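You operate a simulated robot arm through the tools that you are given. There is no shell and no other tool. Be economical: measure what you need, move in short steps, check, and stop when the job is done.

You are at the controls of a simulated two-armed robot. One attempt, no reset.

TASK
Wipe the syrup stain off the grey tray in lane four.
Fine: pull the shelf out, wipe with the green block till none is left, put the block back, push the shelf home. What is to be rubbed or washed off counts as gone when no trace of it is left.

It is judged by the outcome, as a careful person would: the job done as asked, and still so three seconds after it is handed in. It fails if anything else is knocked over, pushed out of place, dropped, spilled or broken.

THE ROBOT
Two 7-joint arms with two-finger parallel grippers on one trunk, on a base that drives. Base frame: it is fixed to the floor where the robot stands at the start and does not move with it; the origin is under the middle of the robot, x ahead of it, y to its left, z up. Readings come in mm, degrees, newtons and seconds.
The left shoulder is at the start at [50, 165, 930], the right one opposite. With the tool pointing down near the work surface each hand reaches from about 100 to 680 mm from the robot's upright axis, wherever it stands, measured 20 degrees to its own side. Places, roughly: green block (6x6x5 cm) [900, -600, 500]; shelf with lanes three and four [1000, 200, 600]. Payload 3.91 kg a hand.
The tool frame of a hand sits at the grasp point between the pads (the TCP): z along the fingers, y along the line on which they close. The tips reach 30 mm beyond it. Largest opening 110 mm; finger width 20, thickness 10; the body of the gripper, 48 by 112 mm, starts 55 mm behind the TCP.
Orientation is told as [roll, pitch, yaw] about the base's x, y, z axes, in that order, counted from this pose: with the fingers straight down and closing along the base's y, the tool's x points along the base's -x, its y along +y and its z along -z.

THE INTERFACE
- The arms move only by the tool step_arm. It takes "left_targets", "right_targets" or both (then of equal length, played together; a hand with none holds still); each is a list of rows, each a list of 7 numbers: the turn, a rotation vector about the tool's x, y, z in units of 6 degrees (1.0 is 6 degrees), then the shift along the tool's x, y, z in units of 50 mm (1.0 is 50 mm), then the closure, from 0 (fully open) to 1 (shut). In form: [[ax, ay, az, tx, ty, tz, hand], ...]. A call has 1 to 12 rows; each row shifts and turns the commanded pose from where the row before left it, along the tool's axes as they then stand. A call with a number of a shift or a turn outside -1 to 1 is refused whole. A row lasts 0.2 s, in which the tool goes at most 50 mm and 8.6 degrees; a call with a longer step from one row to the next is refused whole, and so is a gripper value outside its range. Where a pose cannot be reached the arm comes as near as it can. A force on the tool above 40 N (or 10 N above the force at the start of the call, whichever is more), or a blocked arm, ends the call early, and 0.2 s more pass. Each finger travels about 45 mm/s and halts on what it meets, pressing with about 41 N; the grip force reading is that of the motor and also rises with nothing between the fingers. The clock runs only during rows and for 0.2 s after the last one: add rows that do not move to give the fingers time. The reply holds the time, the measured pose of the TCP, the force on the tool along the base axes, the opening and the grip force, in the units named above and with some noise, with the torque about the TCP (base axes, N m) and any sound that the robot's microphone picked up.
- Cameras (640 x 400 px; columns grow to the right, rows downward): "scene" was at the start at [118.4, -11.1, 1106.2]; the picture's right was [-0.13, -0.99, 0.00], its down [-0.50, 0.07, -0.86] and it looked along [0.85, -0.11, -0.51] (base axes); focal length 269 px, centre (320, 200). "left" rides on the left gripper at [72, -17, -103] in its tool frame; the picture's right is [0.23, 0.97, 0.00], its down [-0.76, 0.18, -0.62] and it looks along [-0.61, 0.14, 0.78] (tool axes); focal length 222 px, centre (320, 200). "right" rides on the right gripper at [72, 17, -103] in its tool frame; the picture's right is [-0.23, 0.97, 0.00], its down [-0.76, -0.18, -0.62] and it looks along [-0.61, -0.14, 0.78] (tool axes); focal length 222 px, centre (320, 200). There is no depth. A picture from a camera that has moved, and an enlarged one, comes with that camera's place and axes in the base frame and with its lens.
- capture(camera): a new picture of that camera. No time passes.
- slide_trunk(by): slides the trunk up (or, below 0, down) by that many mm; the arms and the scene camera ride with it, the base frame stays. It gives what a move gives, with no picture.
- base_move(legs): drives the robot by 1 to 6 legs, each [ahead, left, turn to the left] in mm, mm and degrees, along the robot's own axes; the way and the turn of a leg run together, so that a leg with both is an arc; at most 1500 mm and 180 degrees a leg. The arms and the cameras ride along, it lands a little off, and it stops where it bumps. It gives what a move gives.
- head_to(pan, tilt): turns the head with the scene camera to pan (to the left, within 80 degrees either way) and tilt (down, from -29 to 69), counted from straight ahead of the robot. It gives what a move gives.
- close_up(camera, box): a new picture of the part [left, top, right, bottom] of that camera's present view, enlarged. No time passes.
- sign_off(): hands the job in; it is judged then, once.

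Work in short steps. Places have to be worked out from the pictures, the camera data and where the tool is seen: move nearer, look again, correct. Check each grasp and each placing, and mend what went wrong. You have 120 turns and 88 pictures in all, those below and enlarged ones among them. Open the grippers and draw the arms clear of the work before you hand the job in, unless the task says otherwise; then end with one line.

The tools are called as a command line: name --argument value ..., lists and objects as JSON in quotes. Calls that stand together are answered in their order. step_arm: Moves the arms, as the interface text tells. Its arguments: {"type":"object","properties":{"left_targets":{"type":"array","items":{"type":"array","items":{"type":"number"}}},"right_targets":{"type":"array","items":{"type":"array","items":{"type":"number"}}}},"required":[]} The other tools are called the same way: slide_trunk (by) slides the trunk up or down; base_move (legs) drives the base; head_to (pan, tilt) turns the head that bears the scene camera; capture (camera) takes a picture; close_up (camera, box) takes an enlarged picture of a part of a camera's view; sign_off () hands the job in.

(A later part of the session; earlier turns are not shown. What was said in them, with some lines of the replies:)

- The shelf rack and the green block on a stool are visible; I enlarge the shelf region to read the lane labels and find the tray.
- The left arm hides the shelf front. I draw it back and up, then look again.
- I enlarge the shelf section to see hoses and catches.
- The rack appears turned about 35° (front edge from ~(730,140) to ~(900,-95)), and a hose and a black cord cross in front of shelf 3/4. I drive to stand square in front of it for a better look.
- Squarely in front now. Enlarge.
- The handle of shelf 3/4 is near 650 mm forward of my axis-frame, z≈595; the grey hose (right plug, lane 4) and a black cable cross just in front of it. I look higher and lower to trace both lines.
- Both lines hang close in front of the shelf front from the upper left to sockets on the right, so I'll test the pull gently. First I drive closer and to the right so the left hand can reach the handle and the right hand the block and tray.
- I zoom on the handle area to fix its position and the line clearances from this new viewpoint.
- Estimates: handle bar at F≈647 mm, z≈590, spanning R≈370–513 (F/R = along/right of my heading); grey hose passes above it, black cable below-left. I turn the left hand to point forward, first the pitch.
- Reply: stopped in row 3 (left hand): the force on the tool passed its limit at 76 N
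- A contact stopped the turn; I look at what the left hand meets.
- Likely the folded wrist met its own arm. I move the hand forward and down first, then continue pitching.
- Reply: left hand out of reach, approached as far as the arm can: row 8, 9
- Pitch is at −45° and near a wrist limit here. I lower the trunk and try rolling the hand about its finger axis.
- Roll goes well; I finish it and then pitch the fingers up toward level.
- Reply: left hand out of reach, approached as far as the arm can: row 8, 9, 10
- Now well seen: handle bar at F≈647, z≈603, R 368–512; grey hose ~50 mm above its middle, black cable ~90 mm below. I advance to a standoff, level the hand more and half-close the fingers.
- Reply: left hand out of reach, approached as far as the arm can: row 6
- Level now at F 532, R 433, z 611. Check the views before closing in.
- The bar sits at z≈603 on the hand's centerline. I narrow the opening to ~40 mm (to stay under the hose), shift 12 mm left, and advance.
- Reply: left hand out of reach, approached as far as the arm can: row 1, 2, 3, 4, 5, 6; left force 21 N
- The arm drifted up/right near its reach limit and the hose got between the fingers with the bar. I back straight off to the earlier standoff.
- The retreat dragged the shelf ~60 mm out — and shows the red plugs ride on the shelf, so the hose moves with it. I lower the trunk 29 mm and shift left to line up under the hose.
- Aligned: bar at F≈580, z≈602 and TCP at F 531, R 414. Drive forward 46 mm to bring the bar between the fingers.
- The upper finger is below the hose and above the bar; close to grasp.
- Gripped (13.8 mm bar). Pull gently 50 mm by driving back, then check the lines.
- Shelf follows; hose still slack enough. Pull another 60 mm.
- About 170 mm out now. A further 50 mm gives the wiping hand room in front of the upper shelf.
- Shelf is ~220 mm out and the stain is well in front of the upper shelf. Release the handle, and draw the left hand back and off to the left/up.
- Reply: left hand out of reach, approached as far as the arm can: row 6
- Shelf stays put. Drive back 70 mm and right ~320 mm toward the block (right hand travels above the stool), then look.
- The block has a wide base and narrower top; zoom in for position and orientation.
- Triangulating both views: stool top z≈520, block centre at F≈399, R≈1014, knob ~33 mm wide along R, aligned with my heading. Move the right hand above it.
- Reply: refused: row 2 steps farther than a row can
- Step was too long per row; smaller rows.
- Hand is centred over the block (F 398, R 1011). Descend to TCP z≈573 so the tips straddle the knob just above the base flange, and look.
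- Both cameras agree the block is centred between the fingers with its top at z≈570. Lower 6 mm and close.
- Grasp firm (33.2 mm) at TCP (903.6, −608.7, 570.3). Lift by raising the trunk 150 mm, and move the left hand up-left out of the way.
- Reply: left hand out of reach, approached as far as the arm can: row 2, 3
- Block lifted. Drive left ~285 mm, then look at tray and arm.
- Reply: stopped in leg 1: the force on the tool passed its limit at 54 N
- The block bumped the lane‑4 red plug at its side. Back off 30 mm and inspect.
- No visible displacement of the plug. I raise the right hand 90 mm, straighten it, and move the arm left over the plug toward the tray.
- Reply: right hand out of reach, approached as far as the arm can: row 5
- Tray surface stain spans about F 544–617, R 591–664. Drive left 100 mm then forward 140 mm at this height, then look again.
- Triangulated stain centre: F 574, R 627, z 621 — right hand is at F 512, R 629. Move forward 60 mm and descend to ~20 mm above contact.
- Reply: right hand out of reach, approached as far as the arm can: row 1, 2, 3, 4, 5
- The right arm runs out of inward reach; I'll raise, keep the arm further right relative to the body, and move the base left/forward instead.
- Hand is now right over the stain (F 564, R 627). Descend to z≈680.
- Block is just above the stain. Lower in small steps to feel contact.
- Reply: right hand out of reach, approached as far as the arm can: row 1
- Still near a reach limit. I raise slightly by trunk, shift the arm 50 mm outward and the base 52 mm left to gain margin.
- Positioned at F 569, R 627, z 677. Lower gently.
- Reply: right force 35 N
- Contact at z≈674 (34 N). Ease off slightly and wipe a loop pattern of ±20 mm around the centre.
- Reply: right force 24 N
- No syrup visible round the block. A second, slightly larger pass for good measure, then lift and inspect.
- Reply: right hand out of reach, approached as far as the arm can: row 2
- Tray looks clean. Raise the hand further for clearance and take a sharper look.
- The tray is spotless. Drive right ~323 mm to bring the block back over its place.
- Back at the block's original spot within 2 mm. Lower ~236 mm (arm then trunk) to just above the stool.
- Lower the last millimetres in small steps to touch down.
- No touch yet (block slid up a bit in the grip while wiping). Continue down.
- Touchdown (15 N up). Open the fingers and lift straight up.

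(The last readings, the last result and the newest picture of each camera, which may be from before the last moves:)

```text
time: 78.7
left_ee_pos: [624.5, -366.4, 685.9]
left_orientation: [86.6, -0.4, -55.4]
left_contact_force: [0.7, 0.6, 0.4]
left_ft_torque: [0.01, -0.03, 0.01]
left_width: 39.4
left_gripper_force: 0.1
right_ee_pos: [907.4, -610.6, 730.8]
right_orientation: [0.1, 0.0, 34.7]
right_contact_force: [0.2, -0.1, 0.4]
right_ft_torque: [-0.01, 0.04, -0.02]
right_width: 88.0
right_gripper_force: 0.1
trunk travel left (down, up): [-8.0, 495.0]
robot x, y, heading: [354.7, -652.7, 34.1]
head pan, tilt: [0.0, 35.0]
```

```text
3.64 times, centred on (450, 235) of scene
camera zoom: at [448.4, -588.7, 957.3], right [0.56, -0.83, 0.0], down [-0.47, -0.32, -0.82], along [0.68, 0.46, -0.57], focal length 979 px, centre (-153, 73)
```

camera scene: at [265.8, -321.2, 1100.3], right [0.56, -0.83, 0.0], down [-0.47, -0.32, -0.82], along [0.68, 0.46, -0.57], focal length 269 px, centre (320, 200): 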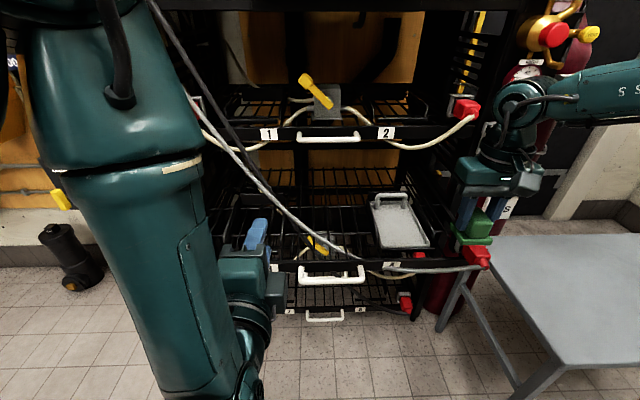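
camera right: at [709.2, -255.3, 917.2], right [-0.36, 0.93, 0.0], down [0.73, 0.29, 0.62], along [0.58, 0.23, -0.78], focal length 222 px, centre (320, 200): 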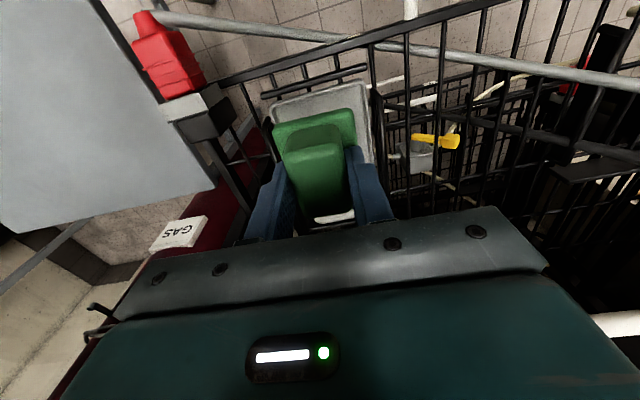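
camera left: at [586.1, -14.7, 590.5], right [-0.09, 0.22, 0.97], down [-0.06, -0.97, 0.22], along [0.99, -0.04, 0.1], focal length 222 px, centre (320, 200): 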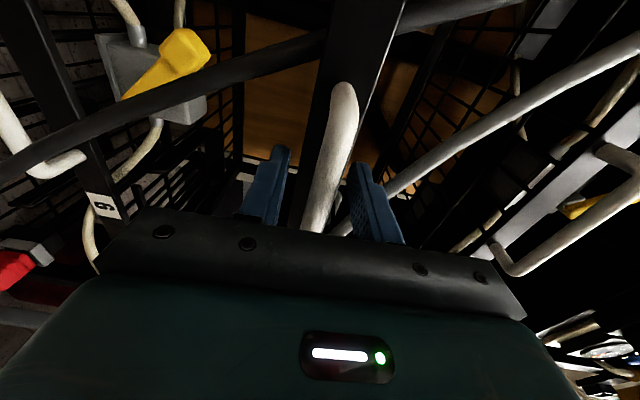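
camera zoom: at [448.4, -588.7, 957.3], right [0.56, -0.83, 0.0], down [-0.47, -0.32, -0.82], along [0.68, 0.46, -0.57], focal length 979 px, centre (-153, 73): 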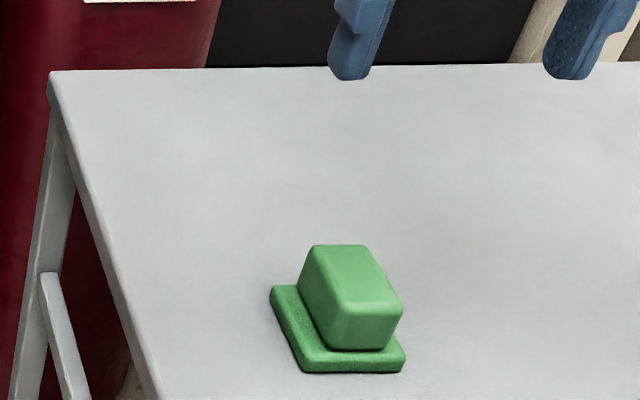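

Block is back and upright. Now raise and retract the right hand, and lower the left hand toward handle height.

step_arm --right_targets '[[0, 0, 0, 0, 0, -0.9, 0.2], [0, 0, 0, 0, 0, -0.9, 0.2], [0, 0, 0, 0.6, -0.3, 0, 0.2], [0, 0, 0, 0.6, -0.3, 0, 0.2], [0, 0, 0, 0.6, -0.3, 0, 0.2], [0, 0, 0, 0.6, -0.3, 0, 0.2]]' --left_targets '[[0, 0, 0, 0, -0.4, 0, 0.64], [0, 0, 0, 0, -0.4, 0, 0.64], [0, 0, 0, 0, -0.4, 0, 0.64], [0, 0, 0, 0, -0.3, 0, 0.64], [0, 0, 0, 0, 0, 0, 0.64], [0, 0, 0, 0, 0, 0, 0.64]]'

base_move --legs '[[-20, 0, 0], [0, 240, 0]]'

capture --camera "scene"

```text
time: 80.1
left_ee_pos: [622.2, -388.9, 622.1]
left_orientation: [86.6, -0.4, -55.3]
left_contact_force: [-0.2, 0.3, 0.7]
left_ft_torque: [-0.02, -0.05, 0.0]
left_width: 39.9
left_gripper_force: 0.0
left hand out of reach, approached as far as the arm can: row 2, 3, 4
right_ee_pos: [841.2, -727.1, 821.4]
right_orientation: [0.1, 0.1, 34.7]
right_contact_force: [-0.5, -0.1, 1.3]
right_ft_torque: [-0.01, 0.03, -0.01]
right_width: 87.8
right_gripper_force: 0.1
trunk travel left (down, up): [-8.0, 495.0]
robot x, y, heading: [349.1, -657.3, 34.3]
head pan, tilt: [0.0, 35.0]
```

```text
time: 83.2
left_ee_pos: [470.5, -200.2, 621.7]
left_orientation: [86.5, -0.3, -55.3]
left_contact_force: [-0.3, -0.4, 0.2]
left_ft_torque: [-0.01, -0.02, 0.0]
left_width: 39.6
left_gripper_force: 0.1
right_ee_pos: [687.9, -539.7, 820.4]
right_orientation: [0.1, 0.0, 34.5]
right_contact_force: [-0.4, 0.0, 0.4]
right_ft_torque: [0.01, -0.03, 0.02]
right_width: 87.8
right_gripper_force: 0.2
trunk travel left (down, up): [-8.0, 495.0]
robot x, y, heading: [201.9, -466.6, 34.3]
head pan, tilt: [0.0, 35.0]
```

```text
25 pictures are left
camera scene: at [296.3, -401.0, 957.4], right [0.56, -0.83, 0.0], down [-0.47, -0.32, -0.82], along [0.68, 0.46, -0.57], focal length 269 px, centre (320, 200)
```

scene: 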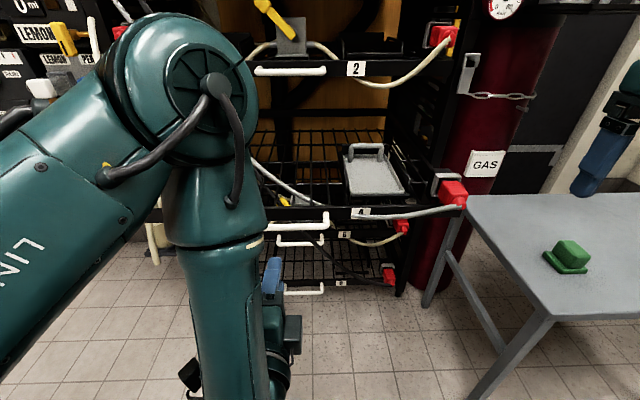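

Left hand lines up with the handle (R 431). Lower ~19 mm and approach by driving forward 105 mm.

slide_trunk --by -7

step_arm --left_targets '[[0, 0, 0, 0, -0.13, 0, 0.5], [0, 0, 0, 0, -0.13, 0, 0.5], [0, 0, 0, 0, 0, 0, 0.5]]'

base_move --legs '[[105, 0, 0]]'

capture --camera "left"

close_up --camera "scene" --box '[230, 180, 390, 300]'

```text
time: 83.8
left_ee_pos: [469.1, -201.7, 615.1]
left_orientation: [86.5, -0.4, -55.3]
left_contact_force: [-0.5, -0.3, 0.2]
left_ft_torque: [-0.01, -0.01, 0.03]
left_width: 39.8
left_gripper_force: 0.1
right_ee_pos: [689.5, -538.7, 813.8]
right_orientation: [0.1, 0.0, 34.5]
right_contact_force: [-0.3, -0.4, 0.3]
right_ft_torque: [-0.03, -0.02, 0.0]
right_width: 88.1
right_gripper_force: 0.0
trunk travel left (down, up): [-1.0, 502.0]
robot x, y, heading: [196.7, -465.4, 34.1]
head pan, tilt: [0.0, 35.0]
```

```text
time: 84.6
left_ee_pos: [470.0, -207.5, 606.3]
left_orientation: [86.6, -0.3, -55.2]
left_contact_force: [-0.5, -0.1, -0.2]
left_ft_torque: [0.0, -0.01, 0.01]
left_width: 55.0
left_gripper_force: 0.0
left hand out of reach, approached as far as the arm can: row 2
right_ee_pos: [689.1, -539.2, 813.6]
right_orientation: [0.2, 0.1, 34.5]
right_contact_force: [0.2, -0.6, -0.4]
right_ft_torque: [-0.01, 0.02, 0.01]
right_width: 87.6
right_gripper_force: 0.0
trunk travel left (down, up): [-1.0, 502.0]
robot x, y, heading: [199.6, -466.5, 34.3]
head pan, tilt: [0.0, 35.0]
```

```text
time: 85.8
left_ee_pos: [557.0, -149.4, 604.9]
left_orientation: [86.6, -0.4, -55.2]
left_contact_force: [0.1, -1.0, 0.2]
left_ft_torque: [0.01, -0.04, 0.04]
left_width: 55.0
left_gripper_force: 0.0
right_ee_pos: [775.5, -480.7, 814.5]
right_orientation: [0.0, -0.1, 34.5]
right_contact_force: [-0.3, 0.5, -0.1]
right_ft_torque: [0.01, 0.02, -0.01]
right_width: 88.0
right_gripper_force: 0.1
trunk travel left (down, up): [-1.0, 502.0]
robot x, y, heading: [283.7, -410.4, 34.0]
head pan, tilt: [0.0, 35.0]
```

```text
24 pictures are left
camera left: at [431.0, -149.2, 594.2], right [-0.09, 0.23, 0.97], down [-0.07, -0.97, 0.22], along [0.99, -0.05, 0.1], focal length 222 px, centre (320, 200)
```

left: 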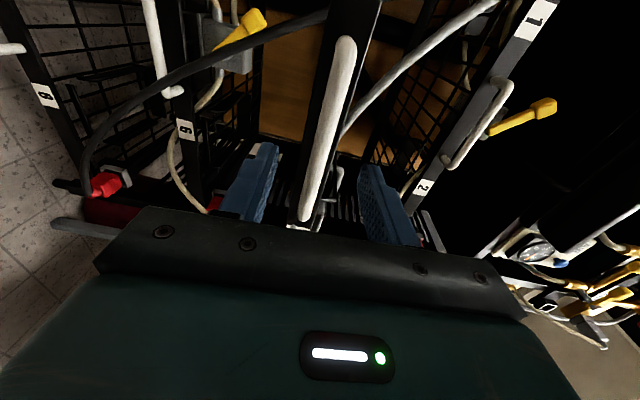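

```text
3.33 times, centred on (310, 240) of scene
camera zoom: at [382.5, -342.3, 950.4], right [0.56, -0.83, 0.0], down [-0.47, -0.32, -0.82], along [0.68, 0.46, -0.57], focal length 897 px, centre (353, 67)
```

zoom: 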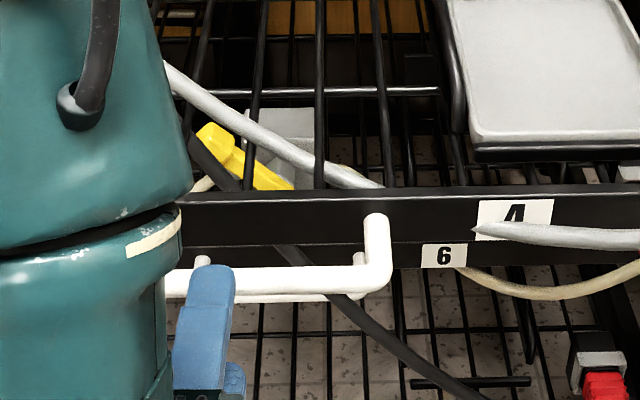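

The bar lies between the fingers' line. Forward 44 mm and close the grip.

base_move --legs '[[44, 0, 0]]'

step_arm --left_targets '[[0, 0, 0, 0, 0, 0, 1], [0, 0, 0, 0, 0, 0, 1], [0, 0, 0, 0, 0, 0, 1], [0, 0, 0, 0, 0, 0, 1], [0, 0, 0, 0, 0, 0, 1]]'

```text
time: 86.7
left_ee_pos: [594.6, -123.1, 606.1]
left_orientation: [86.6, -0.5, -55.3]
left_contact_force: [-1.0, 0.1, 0.4]
left_ft_torque: [0.01, -0.01, -0.03]
left_width: 55.0
left_gripper_force: 0.0
right_ee_pos: [812.3, -456.9, 813.2]
right_orientation: [0.2, 0.0, 34.6]
right_contact_force: [-0.3, -1.0, 0.4]
right_ft_torque: [-0.01, 0.02, 0.02]
right_width: 88.1
right_gripper_force: 0.1
trunk travel left (down, up): [-1.0, 502.0]
robot x, y, heading: [324.6, -385.1, 34.2]
head pan, tilt: [0.0, 35.0]
```

```text
time: 87.9
left_ee_pos: [592.9, -123.9, 604.6]
left_orientation: [86.2, -0.3, -55.3]
left_contact_force: [1.0, -1.0, -16.1]
left_ft_torque: [0.16, 0.29, 0.36]
left_width: 13.4
left_gripper_force: 45.3
right_ee_pos: [812.2, -456.0, 813.8]
right_orientation: [0.0, 0.1, 34.5]
right_contact_force: [-0.9, 0.7, 0.2]
right_ft_torque: [0.02, 0.02, -0.02]
right_width: 87.6
right_gripper_force: 0.0
trunk travel left (down, up): [-1.0, 502.0]
robot x, y, heading: [324.0, -383.6, 34.1]
head pan, tilt: [0.0, 35.0]
```

Gripped at the same spot as released. First retract the right hand 90 mm more, then push the shelf in 100 mm.

step_arm --right_targets '[[0, 0, 0, 0.6, 0, 0, 0.2], [0, 0, 0, 0.6, 0, 0, 0.2], [0, 0, 0, 0.6, 0, 0, 0.2]]'

base_move --legs '[[100, 2, 0]]'

capture --camera "scene"

```text
time: 88.7
left_ee_pos: [593.8, -124.1, 604.3]
left_orientation: [86.1, -0.3, -55.4]
left_contact_force: [-2.0, -4.0, -21.0]
left_ft_torque: [0.16, 0.29, 0.38]
left_width: 13.6
left_gripper_force: 44.7
right_ee_pos: [738.8, -506.7, 815.9]
right_orientation: [0.1, 0.1, 34.5]
right_contact_force: [1.1, -0.3, 0.1]
right_ft_torque: [0.0, 0.01, 0.02]
right_width: 88.0
right_gripper_force: 0.1
trunk travel left (down, up): [-1.0, 502.0]
robot x, y, heading: [324.5, -379.9, 34.3]
head pan, tilt: [0.0, 35.0]
```

```text
time: 89.8
left_ee_pos: [676.1, -64.6, 603.1]
left_orientation: [86.2, -0.4, -55.0]
left_contact_force: [1.7, 4.9, -22.6]
left_ft_torque: [0.13, 0.29, -0.36]
left_width: 13.3
left_gripper_force: 45.2
right_ee_pos: [821.3, -448.5, 815.9]
right_orientation: [0.0, 0.1, 34.6]
right_contact_force: [-0.6, -0.4, 1.2]
right_ft_torque: [-0.01, 0.01, -0.04]
right_width: 88.3
right_gripper_force: 0.1
trunk travel left (down, up): [-1.0, 502.0]
robot x, y, heading: [402.8, -326.2, 34.4]
head pan, tilt: [0.0, 35.0]
```

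```text
22 pictures are left
camera scene: at [501.5, -258.5, 950.1], right [0.56, -0.83, 0.0], down [-0.47, -0.32, -0.82], along [0.68, 0.46, -0.57], focal length 269 px, centre (320, 200)
```

scene: 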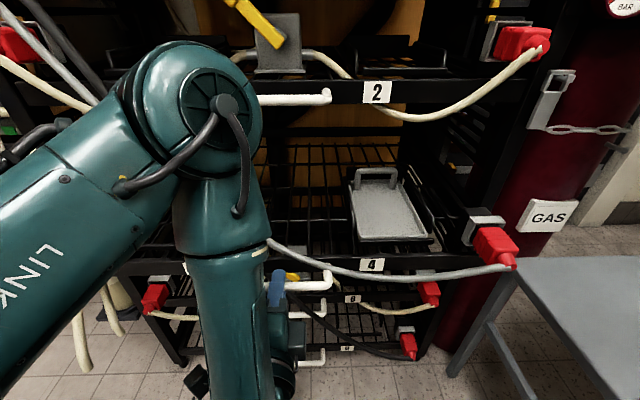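

The left elbow would near the upper shelf if I keep driving, so I push the rest by extending the arm; 60 mm first.

step_arm --left_targets '[[0, 0, 0, 0, 0.02, 0.3, 1], [0, 0, 0, 0, 0.02, 0.3, 1], [0, 0, 0, 0, 0.02, 0.3, 1], [0, 0, 0, 0, 0.02, 0.3, 1], [0, 0, 0, 0, 0, 0, 1]]'

capture --camera "scene"

```text
time: 91.0
left_ee_pos: [724.8, -29.5, 604.0]
left_orientation: [86.2, -0.1, -54.9]
left_contact_force: [-12.9, 14.8, -7.0]
left_ft_torque: [0.12, 0.16, -0.55]
left_width: 13.4
left_gripper_force: 44.9
right_ee_pos: [821.5, -448.0, 816.8]
right_orientation: [0.1, 0.0, 34.6]
right_contact_force: [1.1, 0.8, -0.1]
right_ft_torque: [-0.03, 0.03, 0.0]
right_width: 88.1
right_gripper_force: 0.1
trunk travel left (down, up): [-1.0, 502.0]
robot x, y, heading: [403.8, -327.1, 34.2]
head pan, tilt: [0.0, 35.0]
```

```text
21 pictures are left
camera scene: at [500.5, -258.5, 950.3], right [0.56, -0.83, 0.0], down [-0.47, -0.32, -0.82], along [0.68, 0.46, -0.57], focal length 269 px, centre (320, 200)
```

scene: 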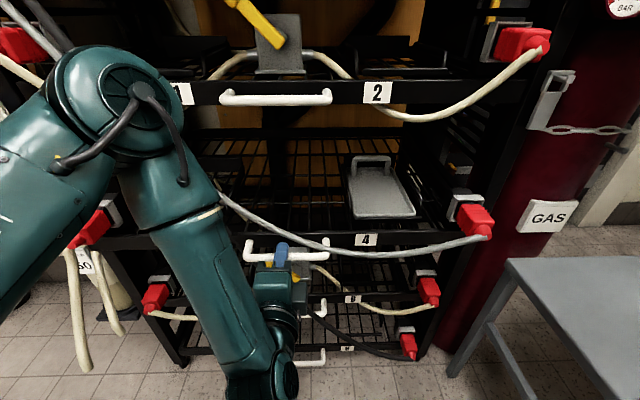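

Good: 60 mm left to go. Continue with slight left correction.

step_arm --left_targets '[[0, 0, 0, 0.03, 0.02, 0.25, 1], [0, 0, 0, 0.03, 0.02, 0.25, 1], [0, 0, 0, 0.02, 0.02, 0.25, 1], [0, 0, 0, 0, 0, 0, 1]]'

capture --camera "scene"

```text
time: 92.0
left_ee_pos: [753.5, -8.1, 603.3]
left_orientation: [86.1, -0.5, -55.3]
left_contact_force: [2.5, -8.4, -16.1]
left_ft_torque: [0.17, 0.37, 1.12]
left_width: 13.4
left_gripper_force: 44.5
right_ee_pos: [820.1, -449.8, 816.1]
right_orientation: [0.1, 0.1, 34.5]
right_contact_force: [1.0, 0.2, 0.1]
right_ft_torque: [-0.01, 0.0, -0.01]
right_width: 87.9
right_gripper_force: 0.2
trunk travel left (down, up): [-1.0, 502.0]
robot x, y, heading: [404.3, -329.2, 34.3]
head pan, tilt: [0.0, 35.0]
```

```text
20 pictures are left
camera scene: at [501.7, -259.2, 950.1], right [0.56, -0.83, 0.0], down [-0.47, -0.32, -0.82], along [0.68, 0.46, -0.57], focal length 269 px, centre (320, 200)
```

scene: 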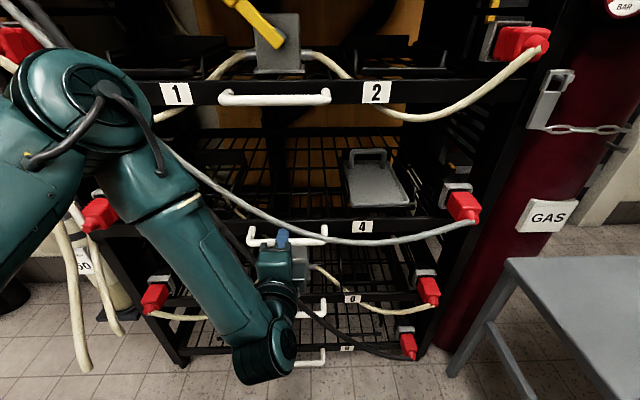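

About 27 mm remain. Push slowly until it seats.

step_arm --left_targets '[[0, 0, 0, -0.02, 0.02, 0.15, 1], [0, 0, 0, 0, 0.01, 0.15, 1], [0, 0, 0, 0, 0.01, 0.15, 1], [0, 0, 0, 0, 0.01, 0.1, 1], [0, 0, 0, 0, 0, 0.1, 1], [0, 0, 0, 0, 0, 0, 1]]'

capture --camera "scene"

```text
time: 92.7
left_ee_pos: [762.5, -0.7, 603.7]
left_orientation: [85.6, -0.2, -55.1]
left_contact_force: [-4.3, -2.1, 1.6]
left_ft_torque: [0.08, 0.05, 0.06]
left_width: 13.7
left_gripper_force: 45.0
right_ee_pos: [820.3, -449.3, 816.9]
right_orientation: [0.1, 0.1, 34.6]
right_contact_force: [0.1, 0.2, 0.3]
right_ft_torque: [0.01, 0.02, 0.01]
right_width: 88.3
right_gripper_force: 0.0
trunk travel left (down, up): [-1.0, 502.0]
robot x, y, heading: [402.2, -324.5, 34.3]
head pan, tilt: [0.0, 35.0]
stopped in row 3 (left hand): the force on the tool passed its limit at 42 N (the readings are from after the stop); the commanded pose is now the measured one
```

```text
19 pictures are left
camera scene: at [500.1, -259.5, 950.9], right [0.56, -0.83, 0.0], down [-0.47, -0.32, -0.82], along [0.68, 0.46, -0.57], focal length 269 px, centre (320, 200)
```

scene: 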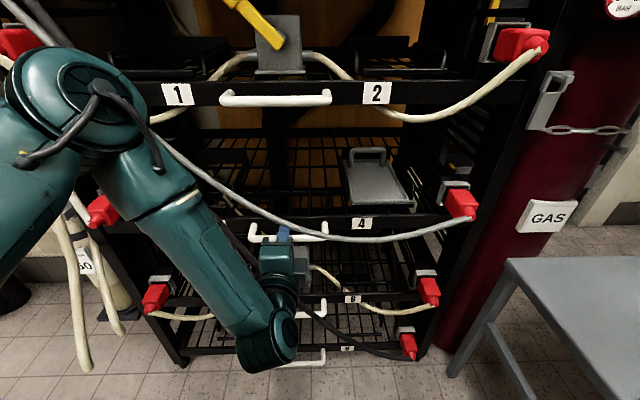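

Stopped on a firm block with the rail at about F 680 (initially ~682). Zoom to check whether it's flush like its neighbours.

close_up --camera "scene" --box '[330, 60, 550, 330]'

close_up --camera "scene" --box '[230, 170, 390, 290]'

```text
1.48 times, centred on (440, 195) of scene
camera zoom: at [500.1, -259.5, 950.9], right [0.56, -0.83, 0.0], down [-0.47, -0.32, -0.82], along [0.68, 0.46, -0.57], focal length 399 px, centre (142, 207)
```

zoom: 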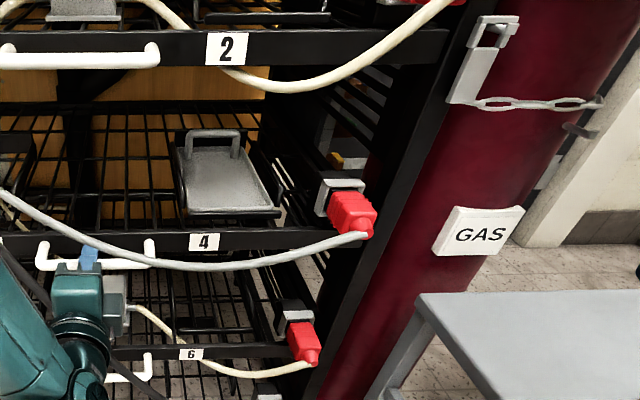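

```text
3.33 times, centred on (310, 230) of scene
camera zoom: at [500.1, -259.5, 950.9], right [0.56, -0.83, 0.0], down [-0.47, -0.32, -0.82], along [0.68, 0.46, -0.57], focal length 897 px, centre (353, 100)
```

zoom: 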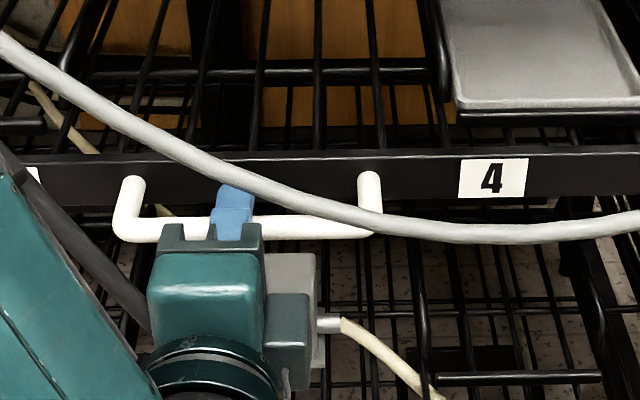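

Looks flush. Verify with a gentle extra nudge: if it doesn't advance, it's seated.

step_arm --left_targets '[[0, 0, 0, 0, 0, 0.06, 1], [0, 0, 0, 0, 0, 0.06, 1], [0, 0, 0, 0, 0, 0, 1], [0, 0, 0, 0, 0, 0, 1]]'

```text
time: 93.3
left_ee_pos: [766.6, 0.3, 603.9]
left_orientation: [85.4, -0.2, -55.2]
left_contact_force: [-10.9, -4.6, 8.7]
left_ft_torque: [0.1, -0.06, 0.09]
left_width: 13.6
left_gripper_force: 45.2
right_ee_pos: [818.8, -450.3, 817.4]
right_orientation: [0.0, -0.1, 34.7]
right_contact_force: [0.1, -0.7, 0.1]
right_ft_torque: [-0.01, 0.02, -0.04]
right_width: 87.7
right_gripper_force: 0.0
trunk travel left (down, up): [-1.0, 502.0]
robot x, y, heading: [405.4, -324.2, 34.6]
head pan, tilt: [0.0, 35.0]
stopped in row 3 (left hand): the force on the tool passed its limit at 51 N (the readings are from after the stop); the commanded pose is now the measured one
```

Label geometry gives equal shelf spacing (0.601 vs 0.602), so the shelf is flush within ~2 mm — seated. Open the fingers and wait before withdrawing.

step_arm --left_targets '[[0, 0, 0, 0, 0, 0, 0.5], [0, 0, 0, 0, 0, 0, 0.5], [0, 0, 0, 0, 0, 0, 0.5], [0, 0, 0, 0, 0, 0, 0.5]]'

capture --camera "left"

```text
time: 94.3
left_ee_pos: [764.7, 0.0, 601.8]
left_orientation: [85.3, -0.2, -55.2]
left_contact_force: [-0.2, -0.4, 0.3]
left_ft_torque: [-0.01, 0.01, -0.01]
left_width: 54.8
left_gripper_force: 0.1
right_ee_pos: [820.0, -448.8, 816.7]
right_orientation: [0.2, 0.0, 34.8]
right_contact_force: [0.2, 0.3, -0.3]
right_ft_torque: [0.01, 0.0, 0.0]
right_width: 88.2
right_gripper_force: 0.0
trunk travel left (down, up): [-1.0, 502.0]
robot x, y, heading: [403.1, -324.5, 34.3]
head pan, tilt: [0.0, 35.0]
```

```text
16 pictures are left
camera left: at [639.9, -0.5, 593.7], right [-0.06, 0.23, 0.97], down [-0.06, -0.97, 0.23], along [1.0, -0.05, 0.08], focal length 222 px, centre (320, 200)
```

left: 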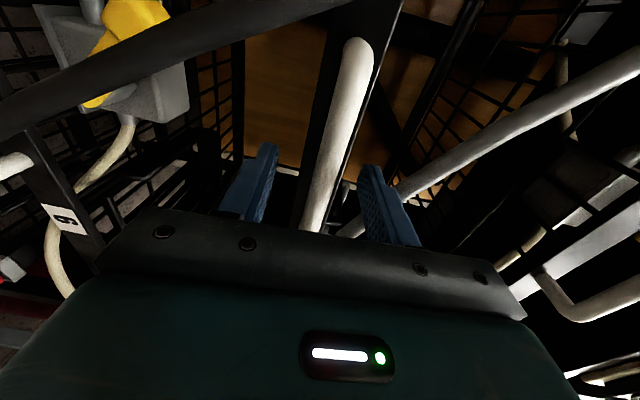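

Fingers are clear of the bar. Withdraw by driving straight back 150 mm and inspect.

base_move --legs '[[-150, 0, 0]]'

capture --camera "scene"

```text
time: 95.7
left_ee_pos: [646.8, -81.8, 601.6]
left_orientation: [85.3, 0.0, -55.4]
left_contact_force: [-0.4, -0.2, 0.0]
left_ft_torque: [0.04, 0.03, 0.01]
left_width: 55.1
left_gripper_force: 0.1
right_ee_pos: [699.3, -532.1, 816.8]
right_orientation: [0.1, 0.0, 34.6]
right_contact_force: [0.0, 0.1, 0.6]
right_ft_torque: [0.0, -0.03, 0.0]
right_width: 87.7
right_gripper_force: 0.0
trunk travel left (down, up): [-1.0, 502.0]
robot x, y, heading: [283.3, -407.2, 34.6]
head pan, tilt: [0.0, 35.0]
```

```text
15 pictures are left
camera scene: at [380.4, -341.3, 950.3], right [0.56, -0.83, 0.0], down [-0.47, -0.32, -0.82], along [0.68, 0.46, -0.57], focal length 269 px, centre (320, 200)
```

scene: 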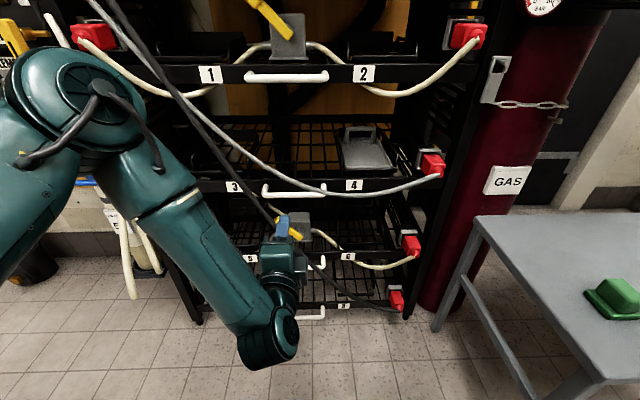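

Shelf still flush after release. Back the robot off further, open the left gripper, and do a final close look at tray and plug.

base_move --legs '[[-120, 0, 0]]'

step_arm --left_targets '[[0, 0, 0, 0, 0, 0, 0], [0, 0, 0, 0, 0, 0, 0], [0, 0, 0, 0, 0, 0, 0], [0, 0, 0, 0, 0, 0, 0]]' --right_targets '[[0, 0, 0, 0, 0, 0, 0], [0, 0, 0, 0, 0, 0, 0], [0, 0, 0, 0, 0, 0, 0], [0, 0, 0, 0, 0, 0, 0]]'

close_up --camera "scene" --box '[230, 60, 460, 290]'

close_up --camera "scene" --box '[320, 90, 440, 190]'

capture --camera "scene"

```text
time: 96.9
left_ee_pos: [547.9, -148.5, 601.7]
left_orientation: [85.3, -0.1, -55.2]
left_contact_force: [-0.8, 0.3, 0.2]
left_ft_torque: [0.0, -0.03, -0.01]
left_width: 55.2
left_gripper_force: 0.0
right_ee_pos: [600.8, -599.0, 816.5]
right_orientation: [0.1, 0.0, 34.7]
right_contact_force: [0.0, -0.1, 0.0]
right_ft_torque: [-0.03, 0.05, 0.02]
right_width: 87.8
right_gripper_force: 0.0
trunk travel left (down, up): [-1.0, 502.0]
robot x, y, heading: [182.8, -478.2, 34.5]
head pan, tilt: [0.0, 35.0]
```

```text
time: 97.9
left_ee_pos: [547.3, -148.6, 603.3]
left_orientation: [85.3, -0.1, -55.2]
left_contact_force: [-0.6, -0.8, 0.6]
left_ft_torque: [0.02, 0.04, 0.0]
left_width: 109.9
left_gripper_force: 0.0
right_ee_pos: [601.1, -596.8, 817.5]
right_orientation: [0.2, 0.0, 34.7]
right_contact_force: [0.0, 0.0, 0.5]
right_ft_torque: [0.02, 0.01, 0.04]
right_width: 110.0
right_gripper_force: 0.1
trunk travel left (down, up): [-1.0, 502.0]
robot x, y, heading: [186.9, -472.8, 34.5]
head pan, tilt: [0.0, 35.0]
```

```text
1.74 times, centred on (345, 175) of scene
camera zoom: at [281.3, -408.7, 950.4], right [0.56, -0.83, 0.0], down [-0.47, -0.32, -0.82], along [0.68, 0.46, -0.57], focal length 468 px, centre (276, 244)
```

zoom: 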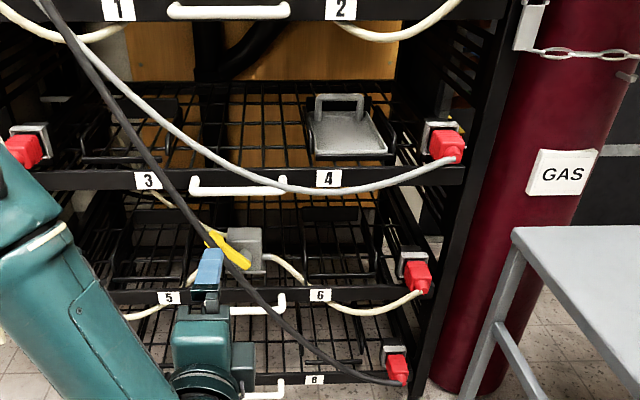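

```text
4.00 times, centred on (380, 140) of scene
camera zoom: at [281.3, -408.7, 950.4], right [0.56, -0.83, 0.0], down [-0.47, -0.32, -0.82], along [0.68, 0.46, -0.57], focal length 1077 px, centre (80, 440)
```

zoom: 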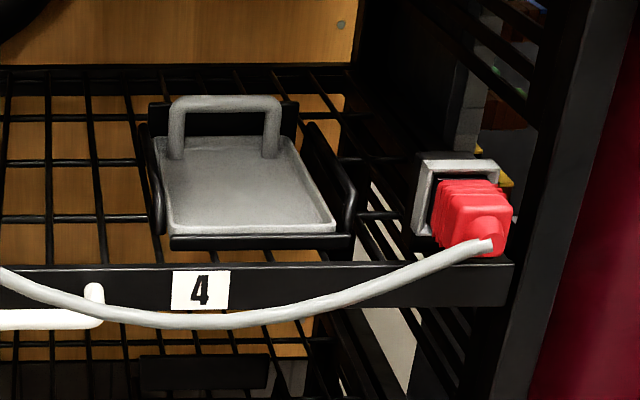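

```text
12 pictures are left
camera scene: at [281.3, -408.7, 950.4], right [0.56, -0.83, 0.0], down [-0.47, -0.32, -0.82], along [0.68, 0.46, -0.57], focal length 269 px, centre (320, 200)
```

scene: 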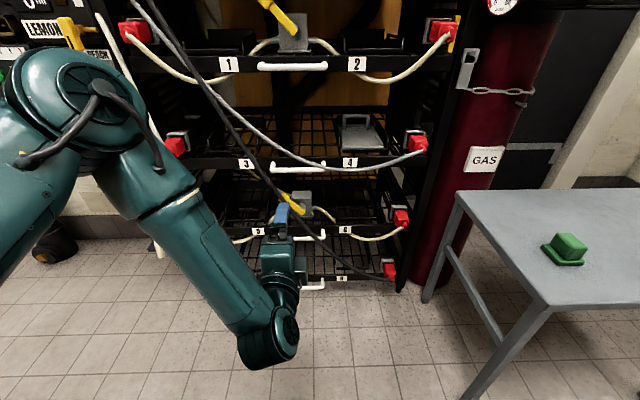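

The tray shows no stain, the hose is still plugged in, the shelf is home, the block is back in its place, and both hands are clear and open. I hand the job in.

sign_off

```text
The job is handed in.
```

The syrup stain on the lane-four tray is wiped off with no trace visible; the green block is back in its place on the stool and the shelf is pushed home, though I bumped the lane-four red plug once with the block on the way and saw no sign that it moved.
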